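You operate a simulated robot arm through the tools that you are given. There is no shell and no other tool. Be economical: measure what you need, move in short steps, check, and stop when the job is done.

You run a simulated two-armed robot. Do the job below in one go: nothing can be reset, and whatever is moved stays where it is left.

Task
The test is over: take the green cassette out and put the pump in the ready rack.
Fine: pump off, roller shut before the door opens, cassette back on its rest, door latched.

It is judged by the outcome, as a careful person would: the job done as asked, and still so three seconds after it is handed in. It fails if anything else is knocked over, pushed out of place, dropped, spilled or broken.

Robot
Two 7-joint arms with fingered hands on one trunk, on a base that drives. Base frame: it is fixed to the floor where the robot stands at the start and does not move with it; the origin is under the middle of the robot, x ahead of it, y to its left, z up; the surface under the hand at the start is at about z = 0.88. Lengths are in m, angles in rad, forces in N, time in s.
The left shoulder is at the start at [0.043, 0.152, 1.174], the right one opposite. With the tool pointing down near the work surface each hand reaches from about 0.42 to 0.8 m from the robot's upright axis, wherever it stands, measured 20 degrees to its own side. Places, roughly: left roller [0.5, 0.3, 0.9]; middle shelf of the ready rack [0.9, 1.8, 1]; pump door [0.5, 0, 1]; rest on the left stand [0.5, 0.1, 0.9]; right roller [0.5, -0.2, 0.9]. Payload 3.8 kg a hand.
Tool frame (each hand has its own): the origin (TCP) lies between the finger pads and is the grasp point; the fingertips stand 0.03 m ahead of it; z points along the fingers, y is the line along which they close. Largest opening 0.104 m; the body of the gripper starts 0.035 m behind the TCP. The gripper is a hand of 5 fingers: y runs from the thumb to the fingers, the wrist lies at [-0.015, -0.104, -0.178] in the tool frame, and closing takes about 1.5 s.
Orientation is that of the tool frame in the base frame, as a unit quaternion [x, y, z, w]. With the fingers straight down and the wrist toward the robot, the tool's x, y and z point along [0, 1, 0], [1, 0, 0] and [0, 0, -1] of the base frame.

Tools
- The arms move only by the tool arm_command. It takes "left_series", "right_series" or both (then of equal length, played together; a hand with none holds still); each is a list of rows, each a list of 7 numbers: the turn, a rotation vector about the tool's x, y, z in rad, then the shift along the tool's x, y, z in m, then the finger opening in m, from 0 to 0.104. In form: [[ax, ay, az, tx, ty, tz, fingers], ...]. A call has 1 to 8 rows; each row is the pose to reach, as a shift and turn from the pose commanded when the call began, along the tool's axes at that moment. A row lasts 0.2 s, in which the tool goes at most 0.05 m and 0.15 rad; a call with a longer step from one row to the next is refused whole, and so is a gripper value outside its range. Where a pose cannot be reached the arm comes as near as it can. A force on the tool above 60 N (or 10 N above the force at the start of the call, whichever is more), or a blocked arm, ends the call early, and 0.2 s more pass. The fingers move at their own pace (about 0.072 m/s each) and stop on an object; they squeeze with about 21 N. The grip force told is the motor's: it shows also when the fingers shut on nothing. Time passes only in rows, and 0.2 s behind the last, so rows that repeat a pose let the fingers close. It gives the time, the measured TCP pose, the force on the tool (base axes), the opening and the grip force at its end, in the units of the frame above (readings bear some noise), with the torque about the TCP (base axes, N m) and any sound that the robot's microphone picked up.
- Cameras (640 x 400 px; columns grow to the right, rows downward): "scene" is now at [0.1471, 0.0062, 1.3509]; the picture's right is [0.07, -1.00, -0.01], its down [-0.33, -0.02, -0.94] and it looks along [0.94, 0.07, -0.33] (base axes); focal length 219 px, centre (320, 200). "left" rides on the left gripper at [-0.08, -0.078, -0.141] in its tool frame; the picture's right is [-0.78, -0.30, 0.56], its down [0.53, -0.78, 0.33] and it looks along [0.33, 0.56, 0.76] (tool axes); focal length 247 px, centre (320, 200). "right" rides on the right gripper at [0.08, -0.078, -0.141] in its tool frame; the picture's right is [-0.78, 0.30, -0.56], its down [-0.53, -0.78, 0.33] and it looks along [-0.33, 0.56, 0.76] (tool axes); focal length 247 px, centre (320, 200). There is no depth. A picture from a camera that has moved, and an enlarged one, comes with that camera's place and axes in the base frame and with its lens.
- grab_frame(camera): a new picture of that camera. It takes no simulated time.
- lift_body(by): slides the trunk up (or, below 0, down) by that many m; the arms and the scene camera ride with it, the base frame stays. It gives what a move gives, with no picture.
- roll_base(legs): drives the robot by 1 to 6 legs, each [ahead, left, turn to the left] in m, m and rad, along the robot's own axes; the way and the turn of a leg run together, so that a leg with both is an arc; at most 1.5 m and 3.142 rad a leg. The arms and the cameras ride along, it lands a little off, and it stops where it bumps. It gives what a move gives.
- preshape(shape, hand): the hand has 5 fingers and takes this shape, open, in about a second: jaw (thumb against the fingers, like two jaws); tri (thumb and two fingers); tip (a fingertip pinch); poke (one finger out to press); point (the index stretched); flat (the hand flat); cup (the hand cupped); fist (a fist). The gripper value then closes the fingers along that shape, each until it touches; the sizes above hold for jaw. It gives what a move gives, with no picture.
- head_to(pan, tilt): turns the head with the scene camera to pan (to the left, within 1.396 rad either way) and tilt (down, from -0.506 to 1.204), counted from straight ahead of the robot. It gives what a move gives.
- zoom(camera, box): a new picture of the part [left, top, right, bottom] of that camera's present view, enlarged. It takes no simulated time.
- hand_in(): hands the job in; it is judged then, once.

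Go step by step. Nothing tells you exact positions but the pictures and the camera data: compare them with the known pose of the tool, close in by small moves and look again before you grip or let go. The budget is 120 turns and 88 pictures, counting those below and the enlarged ones. Unless the task says otherwise, let go and move clear before handing in, and close with one line.

The tools are called after "Request:" as a command line: name --argument value ..., lists and objects as JSON in quotes. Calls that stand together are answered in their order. arm_command: Moves the arms, as the interface text tells. Its arguments: {"type":"object","properties":{"left_series":{"type":"array","items":{"type":"array","items":{"type":"number"}}},"right_series":{"type":"array","items":{"type":"array","items":{"type":"number"}}}},"required":[]} The other tools are called the same way: lift_body (by) slides the trunk up or down; preshape (shape, hand) gives the hand a shape; roll_base (legs) drives the base; head_to (pan, tilt) turns the head that bears the scene camera; grab_frame (camera) takes a picture; zoom (camera, box) takes an enlarged picture of a part of a camera's view; hand_in () hands the job in.

At the start:

```text
time: 0.0
left_position: [0.4874, 0.2956, 1.3235]
left_tcp_rot: [0.708, 0.707, 0.0, 0.0]
left_contact_force: [0.2, 0.8, 0.4]
left_torque: [-0.01, 0.0, -0.03]
left_grip_width: 0.1037
left_finger_force: 0.2
left_shape: jaw
right_position: [0.4711, -0.1589, 1.3205]
right_tcp_rot: [0.707, 0.707, 0.0, -0.001]
right_contact_force: [1.1, -0.1, -0.3]
right_torque: [-0.01, 0.03, -0.03]
right_grip_width: 0.1035
right_finger_force: 0.0
right_shape: jaw
trunk travel left (down, up): [-0.25, 0.206]
robot x, y, heading: [-0.0018, 0.0014, 0.0]
head pan, tilt: [0.075, 0.227]
```

scene: 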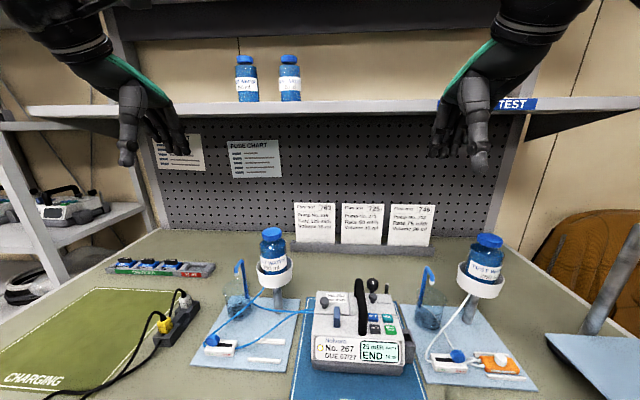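
right: 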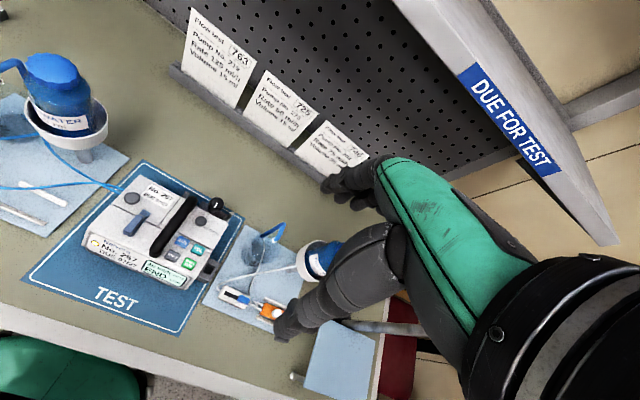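
left: 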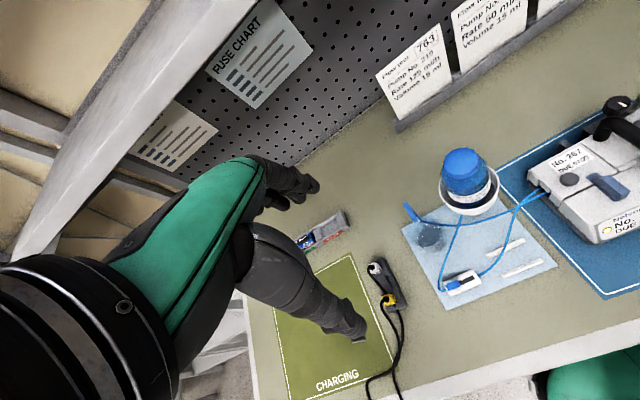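

I see the pump on the blue TEST mat with tubing from the left stand, an orange cassette on the right stand, and rollers on both lines. I'll look closer at the pump and both stands first.

Request:
zoom --camera "scene" --box '[290, 265, 430, 385]'

Request:
zoom --camera "scene" --box '[190, 225, 320, 375]'

Request:
zoom --camera "right" --box '[60, 160, 260, 310]'

Request:
zoom --camera "left" --box '[390, 90, 640, 310]'

```text
3.33 times, centred on (360, 325) of scene
camera zoom: at [0.1471, 0.0062, 1.3509], right [0.07, -1.0, -0.01], down [-0.33, -0.02, -0.94], along [0.94, 0.07, -0.33], focal length 731 px, centre (187, -217)
```

zoom: 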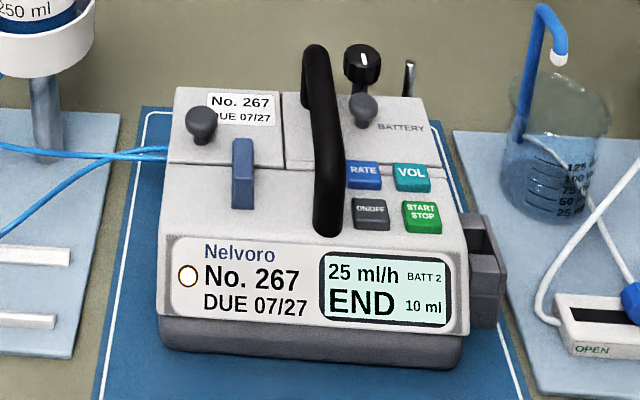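

```text
2.67 times, centred on (255, 300) of scene
camera zoom: at [0.1471, 0.0062, 1.3509], right [0.07, -1.0, -0.01], down [-0.33, -0.02, -0.94], along [0.94, 0.07, -0.33], focal length 585 px, centre (493, -67)
```

zoom: 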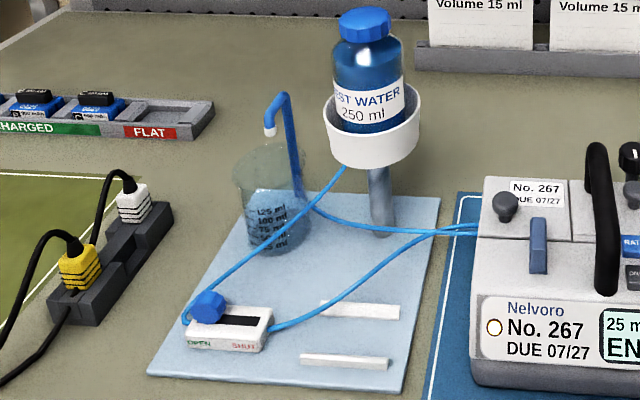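

```text
2.67 times, centred on (160, 235) of right
camera zoom: at [0.394, -0.0782, 1.4615], right [0.3, -0.78, 0.56], down [-0.78, -0.53, -0.33], along [0.56, -0.33, -0.76], focal length 659 px, centre (747, 107)
```

zoom: 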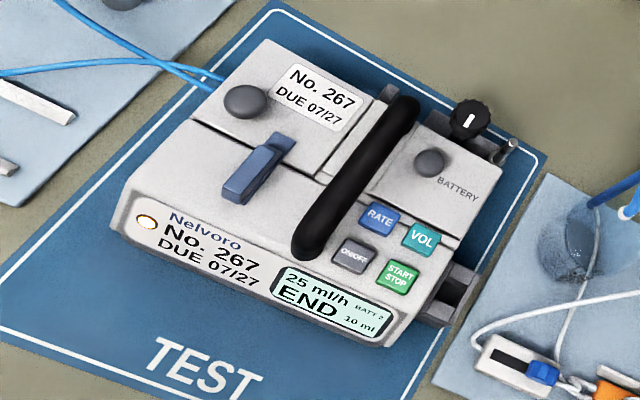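

```text
1.82 times, centred on (515, 200) of left
camera zoom: at [0.4095, 0.2151, 1.4628], right [-0.3, -0.78, -0.56], down [-0.78, 0.53, -0.33], along [0.56, 0.33, -0.76], focal length 449 px, centre (-34, 200)
```

zoom: 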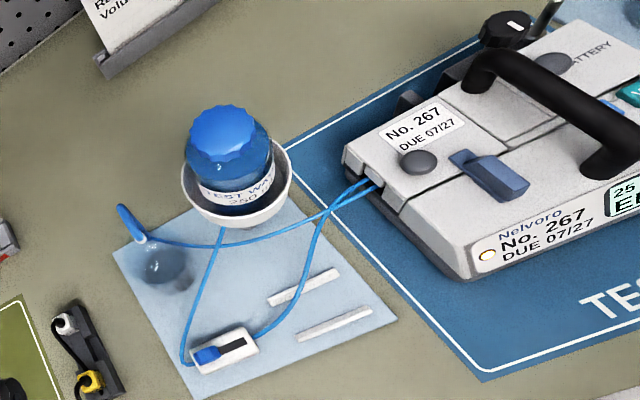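

The pump (No. 267) shows END and sits at about x 0.45–0.57, y 0.05 to −0.13, with ON/OFF at about [0.48, −0.075, 0.963]. The left roller is at OPEN. I'll make the right hand a poke and see where its fingertip is.

Request:
preshape --hand "right" --shape "poke"

Request:
grab_frame --camera "right"

Request:
grab_frame --camera "scene"

```text
time: 0.9
left_position: [0.4875, 0.295, 1.3219]
left_tcp_rot: [0.707, 0.707, -0.001, 0.0]
left_contact_force: [-0.8, 0.6, -0.4]
left_torque: [-0.01, -0.04, 0.02]
left_grip_width: 0.1036
left_finger_force: 0.1
left_shape: jaw
right_position: [0.4714, -0.158, 1.3204]
right_tcp_rot: [0.708, 0.707, 0.0, 0.0]
right_contact_force: [0.5, 0.1, 0.2]
right_torque: [0.01, -0.05, 0.03]
right_grip_width: 0.0001
right_finger_force: 0.1
right_shape: poke
trunk travel left (down, up): [-0.25, 0.206]
robot x, y, heading: [0.0009, 0.0005, -0.002]
head pan, tilt: [0.075, 0.227]
```

```text
80 pictures are left
camera right: at [0.394, -0.0782, 1.4615], right [0.3, -0.78, 0.56], down [-0.78, -0.53, -0.33], along [0.56, -0.33, -0.76], focal length 247 px, centre (320, 200)
```

right: 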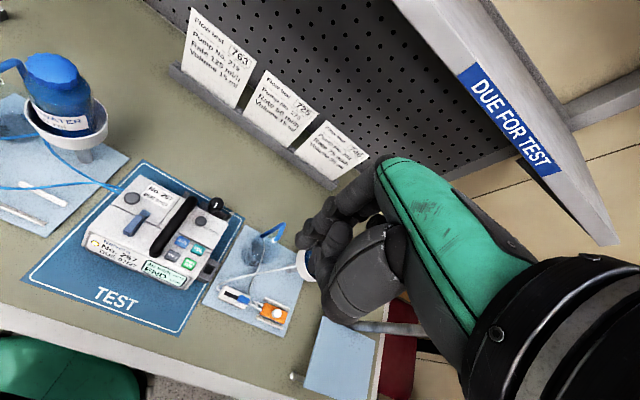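

```text
79 pictures are left
camera scene: at [0.1471, 0.0062, 1.3509], right [0.07, -1.0, -0.01], down [-0.33, -0.02, -0.94], along [0.94, 0.07, -0.33], focal length 219 px, centre (320, 200)
```

scene: 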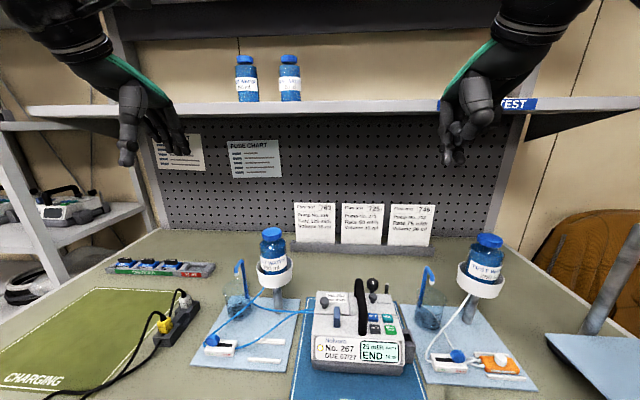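

The pump is unchanged. I'll zoom in on the poke finger to find its tip.

Request:
zoom --camera "scene" --box '[415, 80, 525, 180]'

Request:
zoom --camera "right" --box '[260, 150, 420, 340]'

```text
4.00 times, centred on (470, 130) of scene
camera zoom: at [0.1471, 0.0062, 1.3509], right [0.07, -1.0, -0.01], down [-0.33, -0.02, -0.94], along [0.94, 0.07, -0.33], focal length 878 px, centre (-280, 480)
```

zoom: 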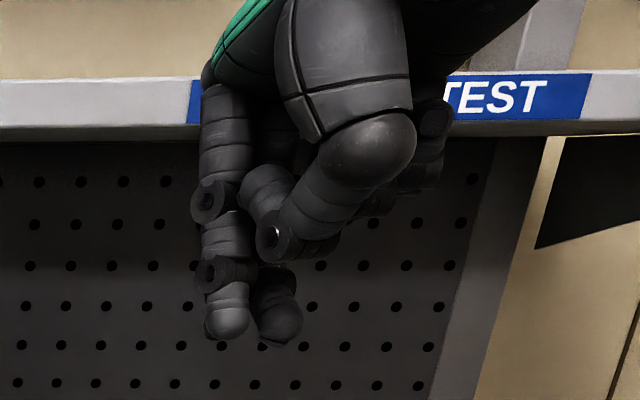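

```text
2.11 times, centred on (340, 245) of right
camera zoom: at [0.394, -0.0782, 1.4615], right [0.3, -0.78, 0.56], down [-0.78, -0.53, -0.33], along [0.56, -0.33, -0.76], focal length 520 px, centre (278, 105)
```

zoom: 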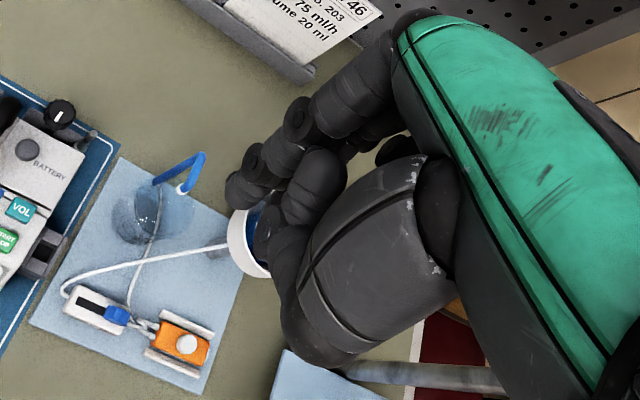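

The poke fingertip sits about 0.028 below the TCP and 0.008 to its left, but a curled finger hangs nearly as low. I'll check whether the point shape sticks out further.

Request:
preshape --hand "right" --shape "point"

Request:
zoom --camera "scene" --box '[415, 80, 525, 180]'

Request:
zoom --camera "right" --box '[260, 150, 420, 340]'

```text
time: 1.8
left_position: [0.4876, 0.2958, 1.3218]
left_tcp_rot: [0.708, 0.707, 0.0, 0.0]
left_contact_force: [-0.3, -0.4, 0.0]
left_torque: [0.01, 0.04, 0.0]
left_grip_width: 0.1039
left_finger_force: 0.1
left_shape: jaw
right_position: [0.471, -0.1584, 1.3212]
right_tcp_rot: [0.707, 0.707, 0.001, 0.0]
right_contact_force: [0.4, -0.3, -0.8]
right_torque: [0.04, 0.04, -0.02]
right_grip_width: 0.0
right_finger_force: 0.0
right_shape: point
trunk travel left (down, up): [-0.25, 0.206]
robot x, y, heading: [0.0035, -0.0023, -0.001]
head pan, tilt: [0.075, 0.227]
```

```text
4.00 times, centred on (470, 130) of scene
camera zoom: at [0.1471, 0.0062, 1.3509], right [0.07, -1.0, -0.01], down [-0.33, -0.02, -0.94], along [0.94, 0.07, -0.33], focal length 878 px, centre (-280, 480)
```

zoom: 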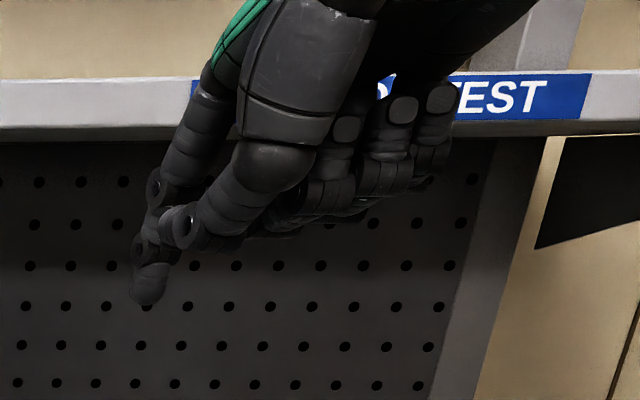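

```text
2.11 times, centred on (340, 245) of right
camera zoom: at [0.3939, -0.0782, 1.4615], right [0.3, -0.78, 0.56], down [-0.78, -0.53, -0.33], along [0.56, -0.33, -0.76], focal length 520 px, centre (278, 105)
```

zoom: 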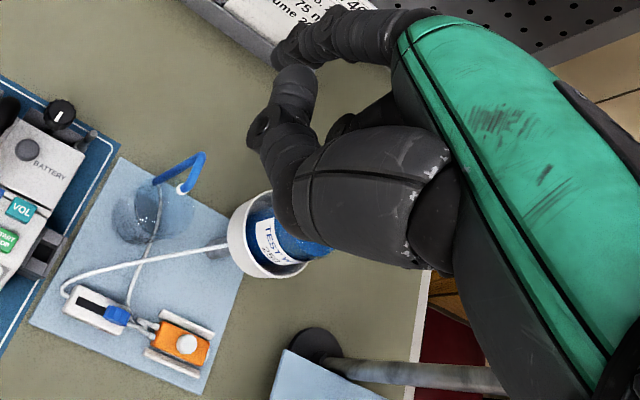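

In the point shape the index leads well clear of the other fingers, with its tip at about TCP+(0.062, 0.015, −0.023). I'll pitch the hand 0.5 rad and bring the finger above ON/OFF.

Request:
arm_command --right_series '[[0.084, 0, 0, 0.011, -0.006, 0.037, 0], [0.167, 0, 0, 0.021, -0.011, 0.073, 0], [0.25, 0, 0, 0.032, -0.017, 0.11, 0], [0.334, 0, 0, 0.043, -0.023, 0.147, 0], [0.417, 0, 0, 0.053, -0.028, 0.183, 0], [0.5, 0, 0, 0.064, -0.034, 0.22, 0], [0.5, 0, 0, 0.064, -0.034, 0.22, 0]]'

Request:
zoom --camera "scene" --box '[290, 225, 450, 385]'

Request:
grab_frame --camera "right"

```text
time: 3.4
left_position: [0.4879, 0.2941, 1.3223]
left_tcp_rot: [0.707, 0.707, 0.0, 0.0]
left_contact_force: [0.6, -0.2, -0.3]
left_torque: [0.02, -0.02, 0.01]
left_grip_width: 0.1037
left_finger_force: 0.1
left_shape: jaw
right_position: [0.4337, -0.0923, 1.0999]
right_tcp_rot: [0.685, 0.685, -0.175, -0.175]
right_contact_force: [0.8, 0.0, -0.4]
right_torque: [-0.05, 0.0, 0.01]
right_grip_width: 0.0
right_finger_force: 0.0
right_shape: point
trunk travel left (down, up): [-0.25, 0.206]
robot x, y, heading: [-0.0028, -0.0005, -0.002]
head pan, tilt: [0.075, 0.227]
```

```text
2.50 times, centred on (370, 305) of scene
camera zoom: at [0.1467, 0.0061, 1.351], right [0.07, -1.0, -0.01], down [-0.33, -0.02, -0.94], along [0.94, 0.07, -0.33], focal length 548 px, centre (195, -62)
```

zoom: 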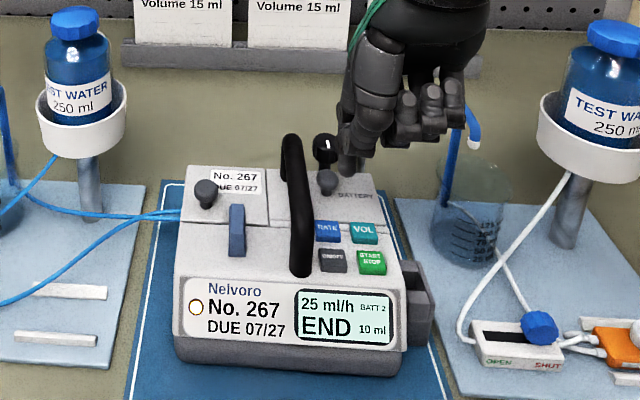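

```text
73 pictures are left
camera right: at [0.4343, -0.0125, 1.2609], right [0.53, -0.78, 0.35], down [-0.84, -0.53, 0.08], along [0.12, -0.33, -0.93], focal length 247 px, centre (320, 200)
```

right: 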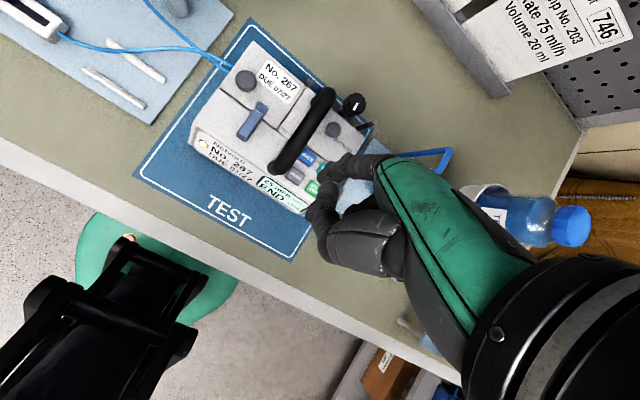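

The index tip is at about [0.477, −0.083, 1.05], right above ON/OFF and clear of the handle. I'll lower most of the way and look.

Request:
arm_command --right_series '[[0, 0, 0, 0.001, 0.016, 0.0254, 0], [0, 0, 0, 0.002, 0.0322, 0.0508, 0], [0, 0, 0, 0.002, 0.0322, 0.0508, 0]]'

Request:
zoom --camera "scene" --box '[300, 255, 430, 370]'

Request:
zoom --camera "right" --box '[170, 60, 370, 260]'

```text
time: 4.2
left_position: [0.4876, 0.2945, 1.3227]
left_tcp_rot: [0.707, 0.707, -0.001, 0.0]
left_contact_force: [0.4, 0.8, 0.1]
left_torque: [-0.01, 0.03, -0.03]
left_grip_width: 0.1038
left_finger_force: 0.1
left_shape: jaw
right_position: [0.4386, -0.0919, 1.0381]
right_tcp_rot: [0.685, 0.685, -0.175, -0.175]
right_contact_force: [-0.1, 0.2, 0.8]
right_torque: [0.02, 0.0, -0.04]
right_grip_width: 0.0
right_finger_force: 0.0
right_shape: point
trunk travel left (down, up): [-0.25, 0.206]
robot x, y, heading: [0.0013, 0.0025, -0.002]
head pan, tilt: [0.075, 0.227]
```

```text
3.48 times, centred on (365, 312) of scene
camera zoom: at [0.1468, 0.0064, 1.351], right [0.07, -1.0, -0.01], down [-0.33, -0.02, -0.94], along [0.94, 0.07, -0.33], focal length 763 px, centre (164, -191)
```

zoom: 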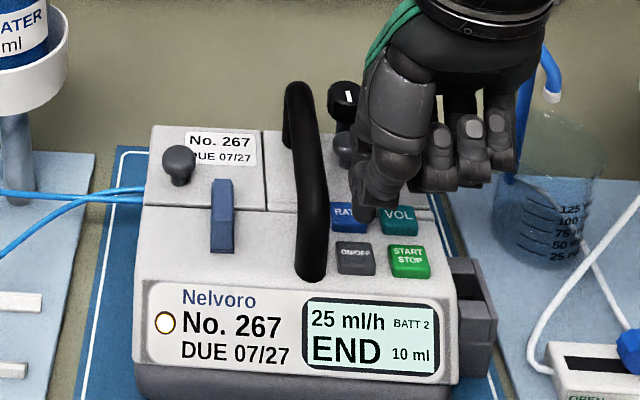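

```text
2.00 times, centred on (270, 160) of right
camera zoom: at [0.4386, -0.0119, 1.1995], right [0.53, -0.78, 0.35], down [-0.84, -0.53, 0.08], along [0.12, -0.33, -0.93], focal length 494 px, centre (420, 280)
```

zoom: 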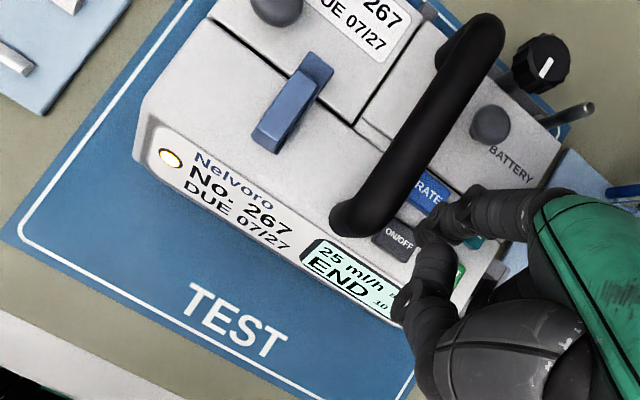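

The fingertip is above ON/OFF, at about z 0.988 with the button at about 0.963. I'll press down slowly in small steps.

Request:
arm_command --right_series '[[0, 0, 0, 0, 0.0048, 0.0088, 0], [0, 0, 0, 0, 0.0084, 0.0154, 0], [0, 0, 0, 0, 0.0105, 0.0193, 0], [0, 0, 0, 0, 0.012, 0.022, 0], [0, 0, 0, 0, 0.0134, 0.0246, 0], [0, 0, 0, 0, 0.0134, 0.0246, 0]]'

Request:
zoom --camera "scene" --box '[300, 255, 430, 370]'

```text
time: 5.6
left_position: [0.488, 0.2955, 1.3218]
left_tcp_rot: [0.707, 0.707, -0.001, 0.0]
left_contact_force: [0.1, 0.6, 0.2]
left_torque: [0.03, 0.01, 0.04]
left_grip_width: 0.1041
left_finger_force: 0.0
left_shape: jaw
right_position: [0.4396, -0.0915, 1.0121]
right_tcp_rot: [0.686, 0.685, -0.174, -0.175]
right_contact_force: [1.3, -0.3, 7.0]
right_torque: [0.09, -0.38, -0.01]
right_grip_width: 0.0
right_finger_force: 0.0
right_shape: point
trunk travel left (down, up): [-0.25, 0.206]
robot x, y, heading: [0.0014, -0.0005, -0.0]
head pan, tilt: [0.075, 0.227]
heard: click
```

```text
3.48 times, centred on (365, 312) of scene
camera zoom: at [0.1465, 0.0063, 1.351], right [0.07, -1.0, -0.01], down [-0.33, -0.02, -0.94], along [0.94, 0.07, -0.33], focal length 763 px, centre (164, -191)
```

zoom: 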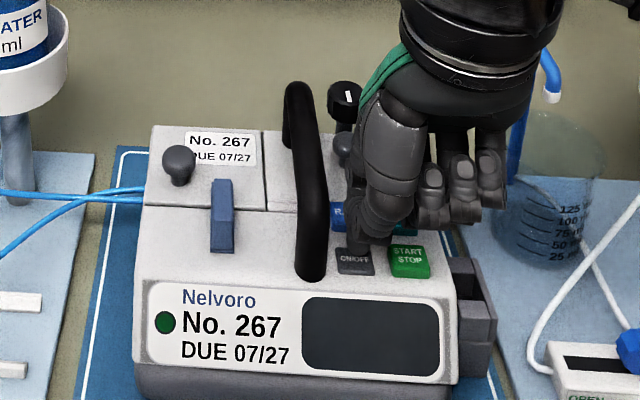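

The pump is off: screen dark, lamp out. I'll lift the right hand clear and set the left hand to point for the roller, which I place at about [0.469, 0.258, 0.924] and needs to slide toward −y.

Request:
arm_command --right_series '[[0, 0, 0, 0, -0.0144, -0.0263, 0], [0, 0, 0, -0.01, -0.033, -0.061, 0], [0, 0, 0, -0.045, -0.05, -0.09, 0], [0, 0, 0, -0.085, -0.06, -0.11, 0], [0, 0, 0, -0.12, -0.07, -0.13, 0], [0, 0, 0, -0.12, -0.07, -0.13, 0]]'

Request:
preshape --hand "left" --shape "point"

Request:
zoom --camera "left" --box '[400, 180, 580, 310]'

```text
time: 7.0
left_position: [0.4877, 0.2949, 1.3209]
left_tcp_rot: [0.707, 0.707, 0.0, 0.0]
left_contact_force: [0.2, -0.1, 0.8]
left_torque: [-0.03, 0.02, 0.02]
left_grip_width: 0.1037
left_finger_force: 0.2
left_shape: jaw
right_position: [0.4423, -0.2133, 1.1615]
right_tcp_rot: [0.685, 0.685, -0.175, -0.176]
right_contact_force: [0.1, 0.7, 0.1]
right_torque: [0.02, 0.05, 0.02]
right_grip_width: 0.0
right_finger_force: 0.0
right_shape: point
trunk travel left (down, up): [-0.25, 0.206]
robot x, y, heading: [0.0016, -0.0017, -0.001]
head pan, tilt: [0.075, 0.227]
```

```text
time: 7.9
left_position: [0.488, 0.2936, 1.3221]
left_tcp_rot: [0.707, 0.707, 0.001, -0.001]
left_contact_force: [-0.7, 0.6, -0.5]
left_torque: [0.05, 0.01, -0.02]
left_grip_width: 0.0959
left_finger_force: 0.1
left_shape: point
right_position: [0.4417, -0.2139, 1.1618]
right_tcp_rot: [0.685, 0.685, -0.176, -0.175]
right_contact_force: [-0.2, -1.2, 0.2]
right_torque: [0.02, 0.01, 0.0]
right_grip_width: 0.0001
right_finger_force: 0.0
right_shape: point
trunk travel left (down, up): [-0.25, 0.206]
robot x, y, heading: [-0.0029, 0.0015, -0.002]
head pan, tilt: [0.075, 0.227]
```

```text
3.08 times, centred on (490, 245) of left
camera zoom: at [0.4095, 0.215, 1.4628], right [-0.3, -0.78, -0.56], down [-0.78, 0.53, -0.33], along [0.56, 0.33, -0.76], focal length 760 px, centre (-203, 62)
```

zoom: 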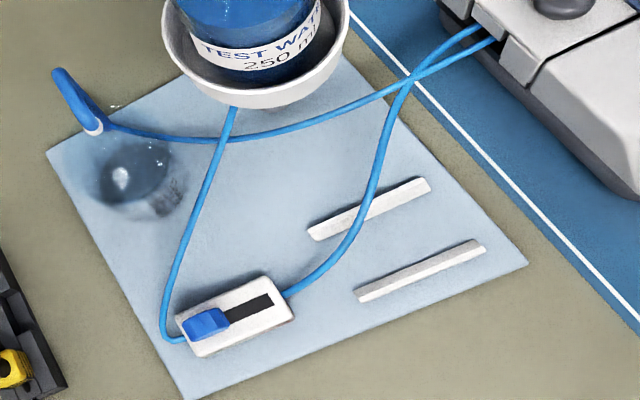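

The wheel slides along −y from about y 0.257 to 0.232, and the tube loops at the housing's left end. I'll bring the left index, pitched, above and to the left of the wheel and look.

Request:
arm_command --left_series '[[0.063, 0, 0, 0.001, -0.008, 0.035, 0], [0.125, 0, 0, 0.002, -0.016, 0.07, 0], [0.188, 0, 0, 0.003, -0.025, 0.106, 0], [0.25, 0, 0, 0.004, -0.033, 0.141, 0], [0.313, 0, 0, 0.005, -0.041, 0.176, 0], [0.375, 0, 0, 0.006, -0.05, 0.212, 0], [0.438, 0, 0, 0.007, -0.058, 0.247, 0], [0.5, 0, 0, 0.008, -0.066, 0.282, 0]]'

Request:
zoom --camera "scene" --box '[170, 255, 310, 380]'

Request:
grab_frame --camera "left"

```text
time: 9.7
left_position: [0.4224, 0.3034, 1.0418]
left_tcp_rot: [0.685, 0.685, -0.175, -0.175]
left_contact_force: [-0.1, 0.3, 0.2]
left_torque: [0.01, -0.01, 0.03]
left_grip_width: 0.096
left_finger_force: 0.1
left_shape: point
right_position: [0.4426, -0.214, 1.1613]
right_tcp_rot: [0.685, 0.685, -0.175, -0.176]
right_contact_force: [0.3, 0.7, -0.5]
right_torque: [-0.01, 0.0, -0.04]
right_grip_width: 0.0
right_finger_force: 0.0
right_shape: point
trunk travel left (down, up): [-0.25, 0.206]
robot x, y, heading: [0.0013, -0.0014, -0.001]
head pan, tilt: [0.075, 0.227]
```

```text
3.20 times, centred on (240, 318) of scene
camera zoom: at [0.1472, 0.0065, 1.3509], right [0.07, -1.0, -0.01], down [-0.33, -0.02, -0.94], along [0.94, 0.07, -0.33], focal length 702 px, centre (576, -176)
```

zoom: 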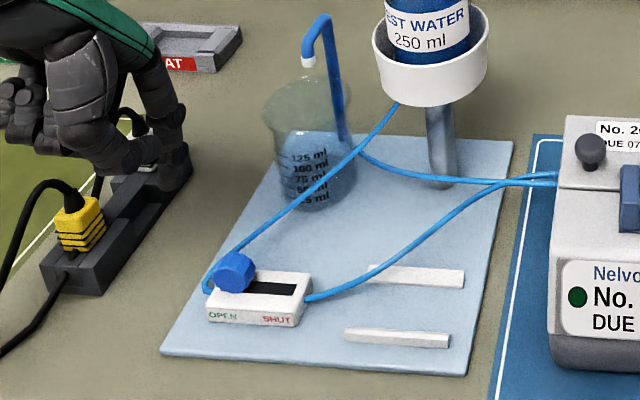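

```text
67 pictures are left
camera left: at [0.4208, 0.2232, 1.2022], right [-0.53, -0.78, -0.35], down [-0.84, 0.54, 0.08], along [0.12, 0.33, -0.93], focal length 247 px, centre (320, 200)
```

left: 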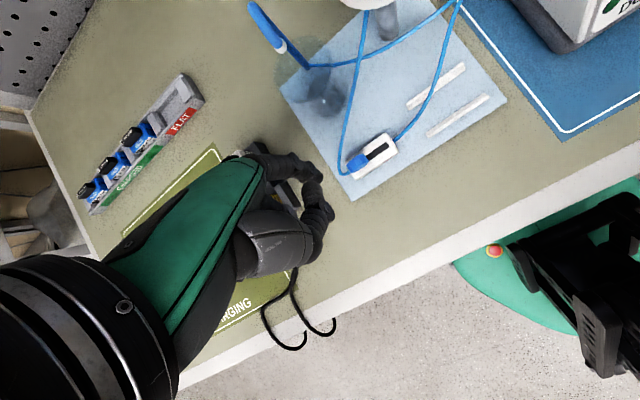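

The tip is over the spot I predicted, about [0.466, 0.288, 0.992], just left of the wheel. I'll lower it to wheel height.

Request:
arm_command --left_series '[[0, 0, 0, 0, 0.0144, 0.0263, 0], [0, 0, 0, 0, 0.0263, 0.0483, 0], [0, 0, 0, 0, 0.0359, 0.0659, 0], [0, 0, 0, 0, 0.0359, 0.0659, 0]]'

Request:
zoom --camera "scene" --box '[170, 285, 290, 375]'

Request:
zoom --camera "left" --box '[250, 60, 450, 240]'

```text
time: 10.7
left_position: [0.4231, 0.3039, 0.9656]
left_tcp_rot: [0.686, 0.684, -0.175, -0.176]
left_contact_force: [0.6, 0.1, -0.3]
left_torque: [0.01, 0.01, -0.04]
left_grip_width: 0.096
left_finger_force: 0.0
left_shape: point
right_position: [0.4418, -0.2133, 1.1623]
right_tcp_rot: [0.685, 0.685, -0.175, -0.176]
right_contact_force: [-0.6, 0.2, 0.4]
right_torque: [-0.02, -0.02, 0.0]
right_grip_width: 0.0
right_finger_force: 0.1
right_shape: point
trunk travel left (down, up): [-0.25, 0.206]
robot x, y, heading: [0.0018, -0.0024, 0.0]
head pan, tilt: [0.075, 0.227]
```

```text
4.44 times, centred on (230, 330) of scene
camera zoom: at [0.1471, 0.0062, 1.3509], right [0.07, -1.0, -0.01], down [-0.33, -0.02, -0.94], along [0.94, 0.07, -0.33], focal length 975 px, centre (720, -378)
```

zoom: 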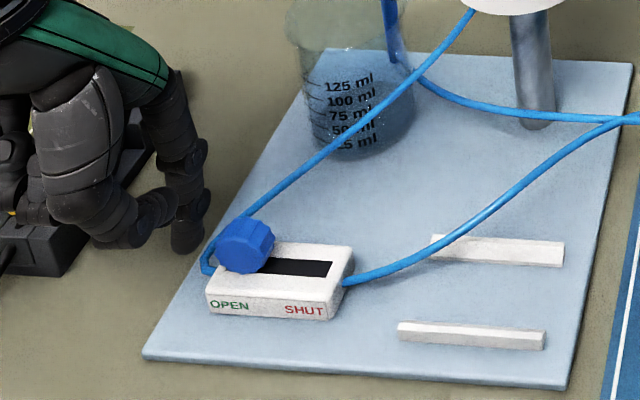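

```text
2.22 times, centred on (350, 150) of left
camera zoom: at [0.4211, 0.2237, 1.1261], right [-0.53, -0.78, -0.35], down [-0.84, 0.53, 0.08], along [0.12, 0.33, -0.93], focal length 549 px, centre (253, 311)
```

zoom: 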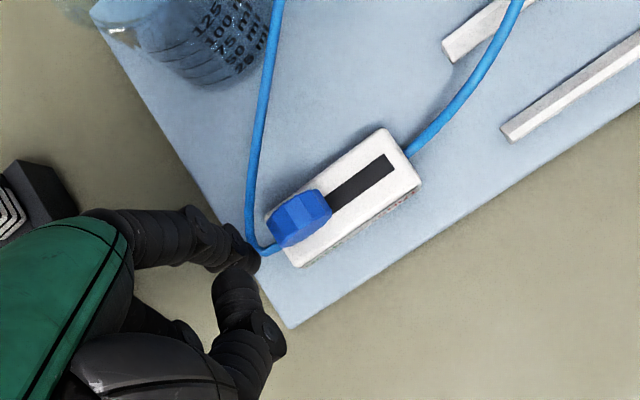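

The tip is level with the wheel, at about x 0.464, y 0.283, z 0.925. I'll push it toward −y in small steps and watch the force.

Request:
arm_command --left_series '[[0, 0, 0, -0.006, 0, 0, 0], [0, 0, 0, -0.011, 0, 0, 0], [0, 0, 0, -0.016, 0, 0, 0], [0, 0, 0, -0.021, 0, 0, 0], [0, 0, 0, -0.026, 0, 0, 0], [0, 0, 0, -0.026, 0, 0, 0]]'

Request:
zoom --camera "scene" --box '[170, 285, 290, 375]'

```text
time: 12.1
left_position: [0.4207, 0.2772, 0.9656]
left_tcp_rot: [0.685, 0.685, -0.174, -0.175]
left_contact_force: [0.9, -1.3, 0.2]
left_torque: [-0.01, 0.01, 0.01]
left_grip_width: 0.0
left_finger_force: 0.1
left_shape: point
right_position: [0.4403, -0.2145, 1.162]
right_tcp_rot: [0.685, 0.685, -0.176, -0.176]
right_contact_force: [-0.4, 0.1, 0.3]
right_torque: [0.03, 0.03, 0.01]
right_grip_width: 0.0
right_finger_force: 0.1
right_shape: point
trunk travel left (down, up): [-0.25, 0.206]
robot x, y, heading: [0.005, -0.0009, -0.004]
head pan, tilt: [0.075, 0.227]
```

```text
4.44 times, centred on (230, 330) of scene
camera zoom: at [0.147, 0.0062, 1.3509], right [0.07, -1.0, -0.01], down [-0.33, -0.02, -0.94], along [0.94, 0.07, -0.33], focal length 975 px, centre (720, -378)
```

zoom: 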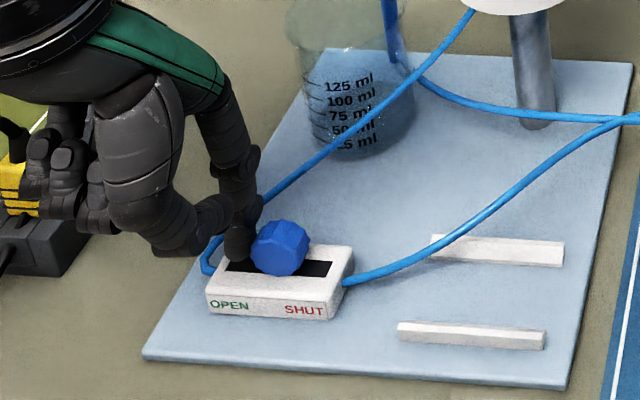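

The wheel has moved about halfway at almost no force. I'll continue to the end.

Request:
arm_command --left_series '[[0, 0, 0, -0.005, 0, 0, 0], [0, 0, 0, -0.009, 0, 0, 0], [0, 0, 0, -0.013, 0, 0, 0], [0, 0, 0, -0.016, 0, 0, 0], [0, 0, 0, -0.016, 0, 0, 0]]'

Request:
zoom --camera "scene" --box '[170, 285, 290, 375]'

```text
time: 13.3
left_position: [0.4215, 0.2615, 0.9662]
left_tcp_rot: [0.685, 0.685, -0.176, -0.175]
left_contact_force: [-0.1, 2.7, 1.1]
left_torque: [0.12, -0.01, 0.14]
left_grip_width: 0.0956
left_finger_force: 0.1
left_shape: point
right_position: [0.4421, -0.2131, 1.162]
right_tcp_rot: [0.685, 0.685, -0.175, -0.175]
right_contact_force: [-0.4, 1.0, -0.5]
right_torque: [-0.03, 0.0, 0.0]
right_grip_width: 0.0
right_finger_force: 0.2
right_shape: point
trunk travel left (down, up): [-0.25, 0.206]
robot x, y, heading: [0.0013, 0.0034, -0.002]
head pan, tilt: [0.075, 0.227]
```

```text
4.44 times, centred on (230, 330) of scene
camera zoom: at [0.147, 0.0066, 1.3509], right [0.07, -1.0, -0.01], down [-0.33, -0.02, -0.94], along [0.94, 0.07, -0.33], focal length 975 px, centre (720, -378)
```

zoom: 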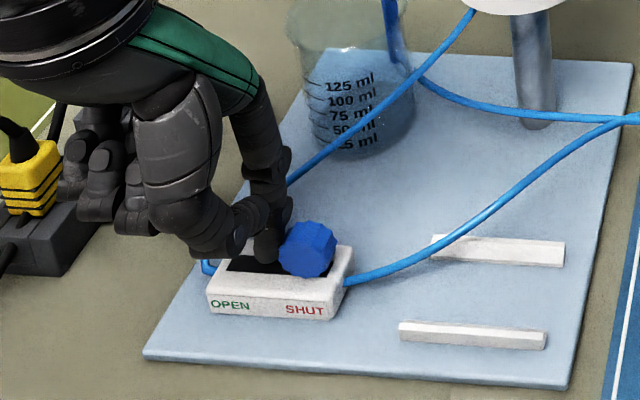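

It is nearly at SHUT. I'll push a little more until it meets its stop.

Request:
arm_command --left_series '[[0, 0, 0, -0.003, 0, 0, 0], [0, 0, 0, -0.006, 0, 0, 0], [0, 0, 0, -0.007, 0, 0, 0], [0, 0, 0, -0.007, 0, 0, 0]]'

Request:
zoom --camera "scene" --box '[170, 285, 290, 375]'

```text
time: 14.3
left_position: [0.4216, 0.2545, 0.965]
left_tcp_rot: [0.685, 0.686, -0.174, -0.174]
left_contact_force: [-0.2, 8.2, 1.1]
left_torque: [0.4, -0.07, 0.39]
left_grip_width: 0.0957
left_finger_force: 0.0
left_shape: point
right_position: [0.4416, -0.2126, 1.1623]
right_tcp_rot: [0.685, 0.685, -0.176, -0.175]
right_contact_force: [0.8, -0.2, -0.5]
right_torque: [0.0, 0.02, -0.04]
right_grip_width: 0.0001
right_finger_force: 0.0
right_shape: point
trunk travel left (down, up): [-0.25, 0.206]
robot x, y, heading: [0.0039, -0.0023, 0.002]
head pan, tilt: [0.075, 0.227]
```

```text
4.44 times, centred on (230, 330) of scene
camera zoom: at [0.1468, 0.0076, 1.3509], right [0.07, -1.0, -0.01], down [-0.33, -0.02, -0.94], along [0.94, 0.07, -0.33], focal length 975 px, centre (720, -378)
```

zoom: 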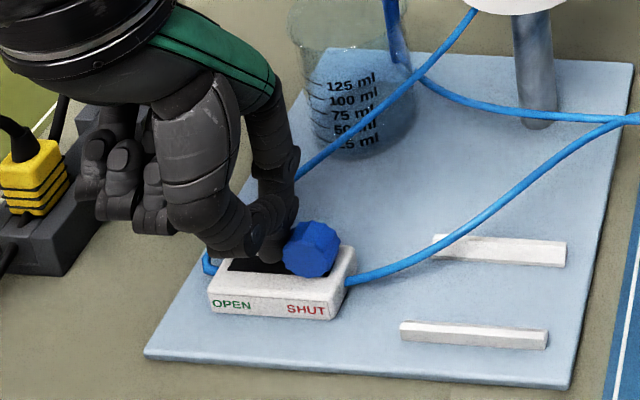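

The roller is at its SHUT stop (8 N). I'll back the finger off, lift, and move the left hand to where its camera can view the latch and door.

Request:
arm_command --left_series '[[0, 0, 0, 0.006, 0, 0, 0], [0, 0, 0, 0.008, -0.019, -0.035, 0], [0, 0, 0, 0.008, -0.04, -0.073, 0], [0, 0, 0, -0.02, -0.057, -0.105, 0], [0, 0, 0, -0.055, -0.072, -0.132, 0], [0, 0, 0, -0.09, -0.086, -0.158, 0], [0, 0, 0, -0.1, -0.086, -0.158, 0]]'

Request:
grab_frame --camera "left"

Request:
grab_frame --camera "scene"

```text
time: 15.9
left_position: [0.4231, 0.156, 1.1457]
left_tcp_rot: [0.685, 0.686, -0.174, -0.175]
left_contact_force: [0.0, 0.5, 0.1]
left_torque: [0.01, -0.01, -0.02]
left_grip_width: 0.0959
left_finger_force: 0.1
left_shape: point
right_position: [0.4421, -0.2139, 1.1606]
right_tcp_rot: [0.685, 0.686, -0.175, -0.175]
right_contact_force: [-0.1, 0.6, -1.0]
right_torque: [-0.01, 0.0, -0.02]
right_grip_width: 0.0001
right_finger_force: 0.0
right_shape: point
trunk travel left (down, up): [-0.25, 0.206]
robot x, y, heading: [-0.0009, -0.0013, 0.003]
head pan, tilt: [0.075, 0.227]
```

```text
61 pictures are left
camera left: at [0.4214, 0.076, 1.3062], right [-0.53, -0.78, -0.35], down [-0.84, 0.53, 0.08], along [0.12, 0.33, -0.93], focal length 247 px, centre (320, 200)
```

left: 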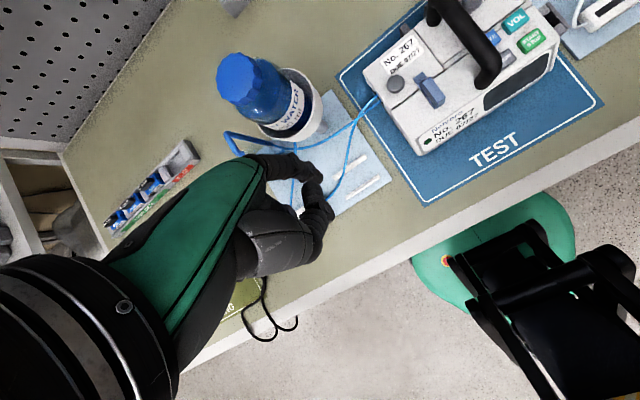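

```text
60 pictures are left
camera scene: at [0.1472, 0.0062, 1.3508], right [0.07, -1.0, -0.01], down [-0.33, -0.02, -0.94], along [0.94, 0.07, -0.33], focal length 219 px, centre (320, 200)
```

scene: 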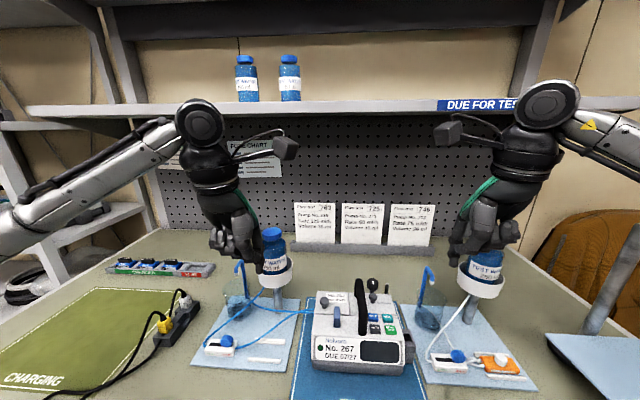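

Request:
zoom --camera "left" --box '[350, 20, 510, 160]'

Request:
zoom --camera "scene" --box '[305, 275, 395, 345]'

```text
2.86 times, centred on (430, 90) of left
camera zoom: at [0.4214, 0.076, 1.3062], right [-0.53, -0.78, -0.35], down [-0.84, 0.53, 0.08], along [0.12, 0.33, -0.93], focal length 706 px, centre (6, 514)
```

zoom: 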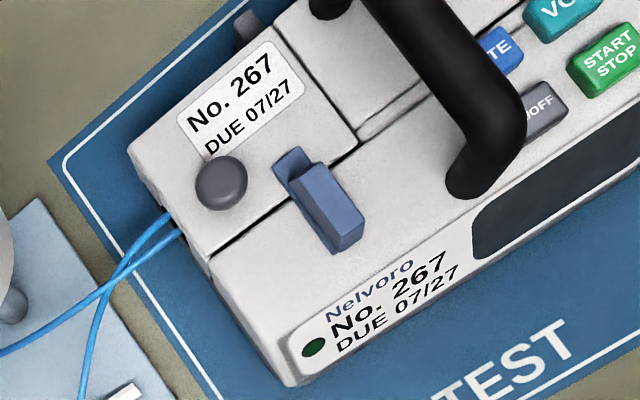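

```text
5.71 times, centred on (350, 310) of scene
camera zoom: at [0.1472, 0.0062, 1.3508], right [0.07, -1.0, -0.01], down [-0.33, -0.02, -0.94], along [0.94, 0.07, -0.33], focal length 1254 px, centre (149, -429)
```

zoom: 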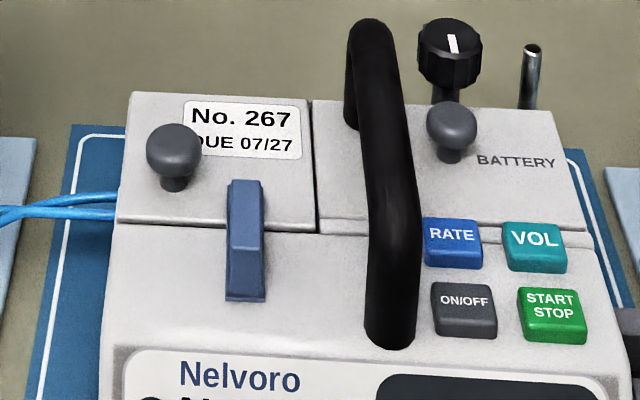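

The roller shows SHUT, and the latch lies along x from about 0.479 to 0.5225 at y≈−0.001, z≈0.97. It looks like a slider with a tongue over the door edge, so I'll try drawing it toward me with a fingertip placed behind it.

Request:
arm_command --left_series '[[0, 0, 0, -0.045, 0, 0, 0], [0, 0, 0, -0.09, 0, 0, 0], [0, 0, 0, -0.135, 0.01, 0.0, 0], [0, 0, 0, -0.14, 0.05, 0.005, 0], [0, 0, 0, -0.14, 0.0983, 0.009, 0], [0, 0, 0, -0.14, 0.0983, 0.009, 0]]'

Request:
zoom --camera "scene" --box '[305, 245, 395, 345]'

Request:
grab_frame --camera "left"

```text
time: 17.3
left_position: [0.5043, 0.0133, 1.0891]
left_tcp_rot: [0.685, 0.685, -0.174, -0.174]
left_contact_force: [0.0, -0.3, 0.0]
left_torque: [-0.04, -0.06, 0.01]
left_grip_width: 0.0959
left_finger_force: 0.0
left_shape: point
right_position: [0.4411, -0.2152, 1.1617]
right_tcp_rot: [0.685, 0.685, -0.175, -0.175]
right_contact_force: [0.0, 0.1, 0.1]
right_torque: [0.05, -0.01, 0.01]
right_grip_width: 0.0
right_finger_force: 0.0
right_shape: point
trunk travel left (down, up): [-0.25, 0.206]
robot x, y, heading: [-0.002, 0.001, 0.001]
head pan, tilt: [0.075, 0.227]
```

```text
4.00 times, centred on (350, 295) of scene
camera zoom: at [0.1463, 0.0058, 1.351], right [0.07, -1.0, -0.01], down [-0.33, -0.02, -0.94], along [0.94, 0.07, -0.33], focal length 878 px, centre (200, -180)
```

zoom: 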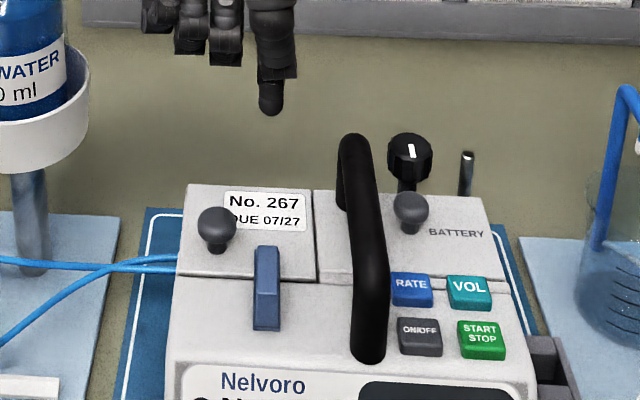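

```text
56 pictures are left
camera left: at [0.5032, -0.0665, 1.25], right [-0.53, -0.78, -0.35], down [-0.84, 0.54, 0.08], along [0.12, 0.33, -0.93], focal length 247 px, centre (320, 200)
```

left: 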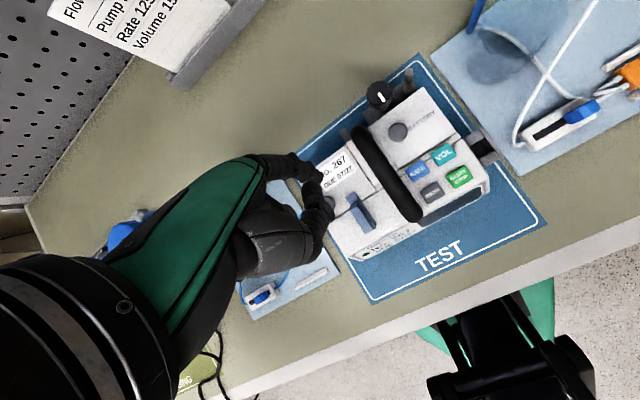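

The tip is where predicted, just behind the latch. I'll lower it to the door surface behind the tongue.

Request:
arm_command --left_series '[[0, 0, 0, 0.001, 0.008, 0.027, 0], [0, 0, 0, 0.001, 0.016, 0.048, 0], [0, 0, 0, 0.001, 0.0206, 0.0628, 0], [0, 0, 0, 0.001, 0.0206, 0.0628, 0]]'

Request:
zoom --camera "scene" --box '[315, 275, 375, 335]'

Request:
zoom --camera "left" --box '[270, 90, 470, 270]'

```text
time: 18.3
left_position: [0.4922, 0.0154, 1.0255]
left_tcp_rot: [0.685, 0.685, -0.174, -0.175]
left_contact_force: [0.4, 0.8, -0.2]
left_torque: [-0.03, 0.0, -0.04]
left_grip_width: 0.096
left_finger_force: 0.1
left_shape: point
right_position: [0.4419, -0.2146, 1.1604]
right_tcp_rot: [0.685, 0.685, -0.175, -0.175]
right_contact_force: [0.6, -0.8, -0.6]
right_torque: [0.03, 0.01, -0.03]
right_grip_width: 0.0
right_finger_force: 0.0
right_shape: point
trunk travel left (down, up): [-0.25, 0.206]
robot x, y, heading: [0.0006, -0.0025, 0.0]
head pan, tilt: [0.075, 0.227]
```

```text
6.67 times, centred on (345, 305) of scene
camera zoom: at [0.1472, 0.006, 1.3509], right [0.07, -1.0, -0.01], down [-0.33, -0.02, -0.94], along [0.94, 0.07, -0.33], focal length 1463 px, centre (153, -500)
```

zoom: 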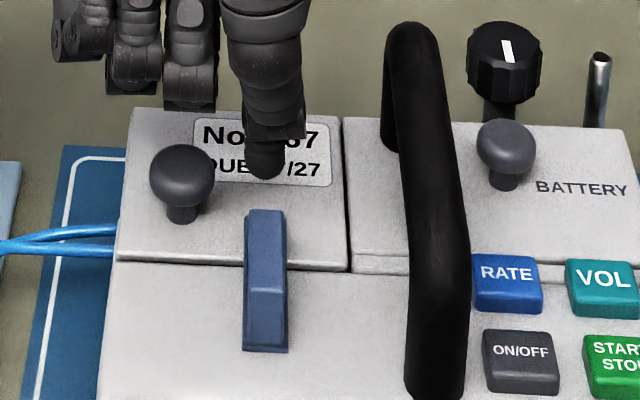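

```text
2.22 times, centred on (370, 180) of left
camera zoom: at [0.4909, -0.0651, 1.185], right [-0.53, -0.78, -0.35], down [-0.84, 0.53, 0.08], along [0.12, 0.33, -0.93], focal length 549 px, centre (209, 244)
```

zoom: 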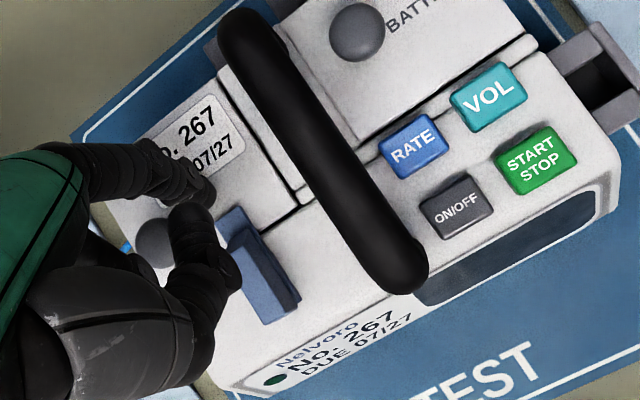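

The tip hovers just above the door, right behind the latch. I'll lower until light touch.

Request:
arm_command --left_series '[[0, 0, 0, 0, 0.0014, 0.0026, 0], [0, 0, 0, 0, 0.0024, 0.0044, 0], [0, 0, 0, 0, 0.0034, 0.0061, 0], [0, 0, 0, 0, 0.0034, 0.0061, 0]]'

```text
time: 19.3
left_position: [0.4923, 0.0149, 1.0171]
left_tcp_rot: [0.685, 0.685, -0.175, -0.175]
left_contact_force: [-0.7, 0.5, 1.0]
left_torque: [0.02, 0.03, 0.01]
left_grip_width: 0.096
left_finger_force: 0.0
left_shape: point
right_position: [0.4412, -0.2131, 1.1619]
right_tcp_rot: [0.686, 0.685, -0.175, -0.175]
right_contact_force: [-0.4, -0.1, 0.3]
right_torque: [0.01, 0.02, 0.01]
right_grip_width: 0.0
right_finger_force: 0.0
right_shape: point
trunk travel left (down, up): [-0.25, 0.206]
robot x, y, heading: [0.0031, 0.0018, -0.002]
head pan, tilt: [0.075, 0.227]
```

No firm contact at tip z≈0.967. I'll draw it slowly toward the robot.

Request:
arm_command --left_series '[[0, 0, 0, 0, -0.0053, 0.0029, 0], [0, 0, 0, 0, -0.0088, 0.0048, 0], [0, 0, 0, 0, -0.0123, 0.0067, 0], [0, 0, 0, 0, -0.0158, 0.0086, 0], [0, 0, 0, 0, -0.0158, 0.0086, 0]]'

Request:
zoom --camera "scene" --box '[315, 275, 375, 335]'

```text
time: 20.5
left_position: [0.4751, 0.0159, 1.0174]
left_tcp_rot: [0.685, 0.685, -0.175, -0.175]
left_contact_force: [1.9, 0.7, 0.7]
left_torque: [0.0, -0.11, 0.04]
left_grip_width: 0.0
left_finger_force: 0.0
left_shape: point
right_position: [0.4411, -0.213, 1.162]
right_tcp_rot: [0.685, 0.685, -0.175, -0.175]
right_contact_force: [-0.9, 1.0, 1.4]
right_torque: [0.02, -0.01, -0.01]
right_grip_width: 0.0
right_finger_force: 0.1
right_shape: point
trunk travel left (down, up): [-0.25, 0.206]
robot x, y, heading: [0.0008, 0.0013, -0.003]
head pan, tilt: [0.075, 0.227]
```

```text
6.67 times, centred on (345, 305) of scene
camera zoom: at [0.1472, 0.006, 1.3509], right [0.07, -1.0, -0.01], down [-0.33, -0.02, -0.94], along [0.94, 0.07, -0.33], focal length 1463 px, centre (153, -500)
```

zoom: 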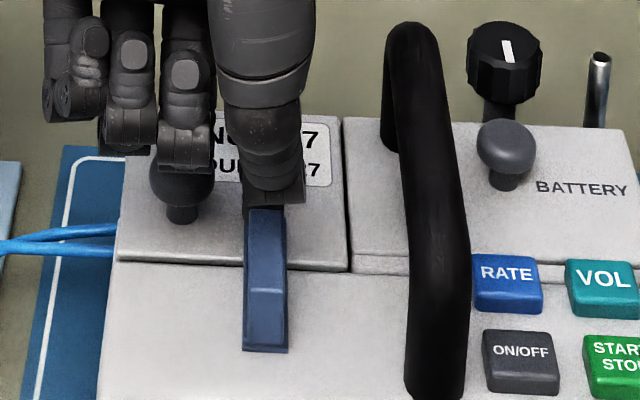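

The tip now touches the latch's rear edge with light force. I'll pull further.

Request:
arm_command --left_series '[[0, 0, 0, 0, -0.0035, 0.0019, 0], [0, 0, 0, 0, -0.007, 0.0038, 0], [0, 0, 0, 0, -0.0105, 0.0057, 0], [0, 0, 0, 0, -0.0105, 0.0057, 0]]'

Request:
zoom --camera "scene" --box '[315, 275, 375, 335]'

```text
time: 21.5
left_position: [0.4636, 0.0152, 1.0177]
left_tcp_rot: [0.685, 0.685, -0.175, -0.175]
left_contact_force: [3.5, 0.2, 4.5]
left_torque: [-0.03, -0.36, 0.07]
left_grip_width: 0.0
left_finger_force: 0.0
left_shape: point
right_position: [0.4418, -0.2138, 1.1614]
right_tcp_rot: [0.685, 0.685, -0.175, -0.176]
right_contact_force: [0.0, -1.0, -1.1]
right_torque: [-0.01, 0.01, -0.03]
right_grip_width: 0.0
right_finger_force: 0.0
right_shape: point
trunk travel left (down, up): [-0.25, 0.206]
robot x, y, heading: [0.0003, 0.0042, -0.001]
head pan, tilt: [0.075, 0.227]
```

```text
6.67 times, centred on (345, 305) of scene
camera zoom: at [0.1474, 0.0061, 1.3509], right [0.07, -1.0, -0.01], down [-0.33, -0.02, -0.94], along [0.94, 0.07, -0.33], focal length 1463 px, centre (153, -500)
```

zoom: 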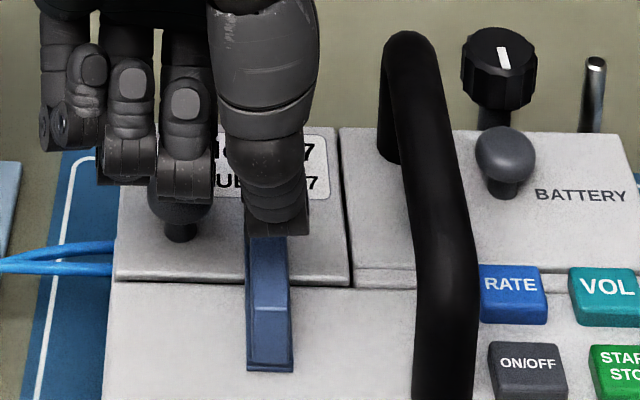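

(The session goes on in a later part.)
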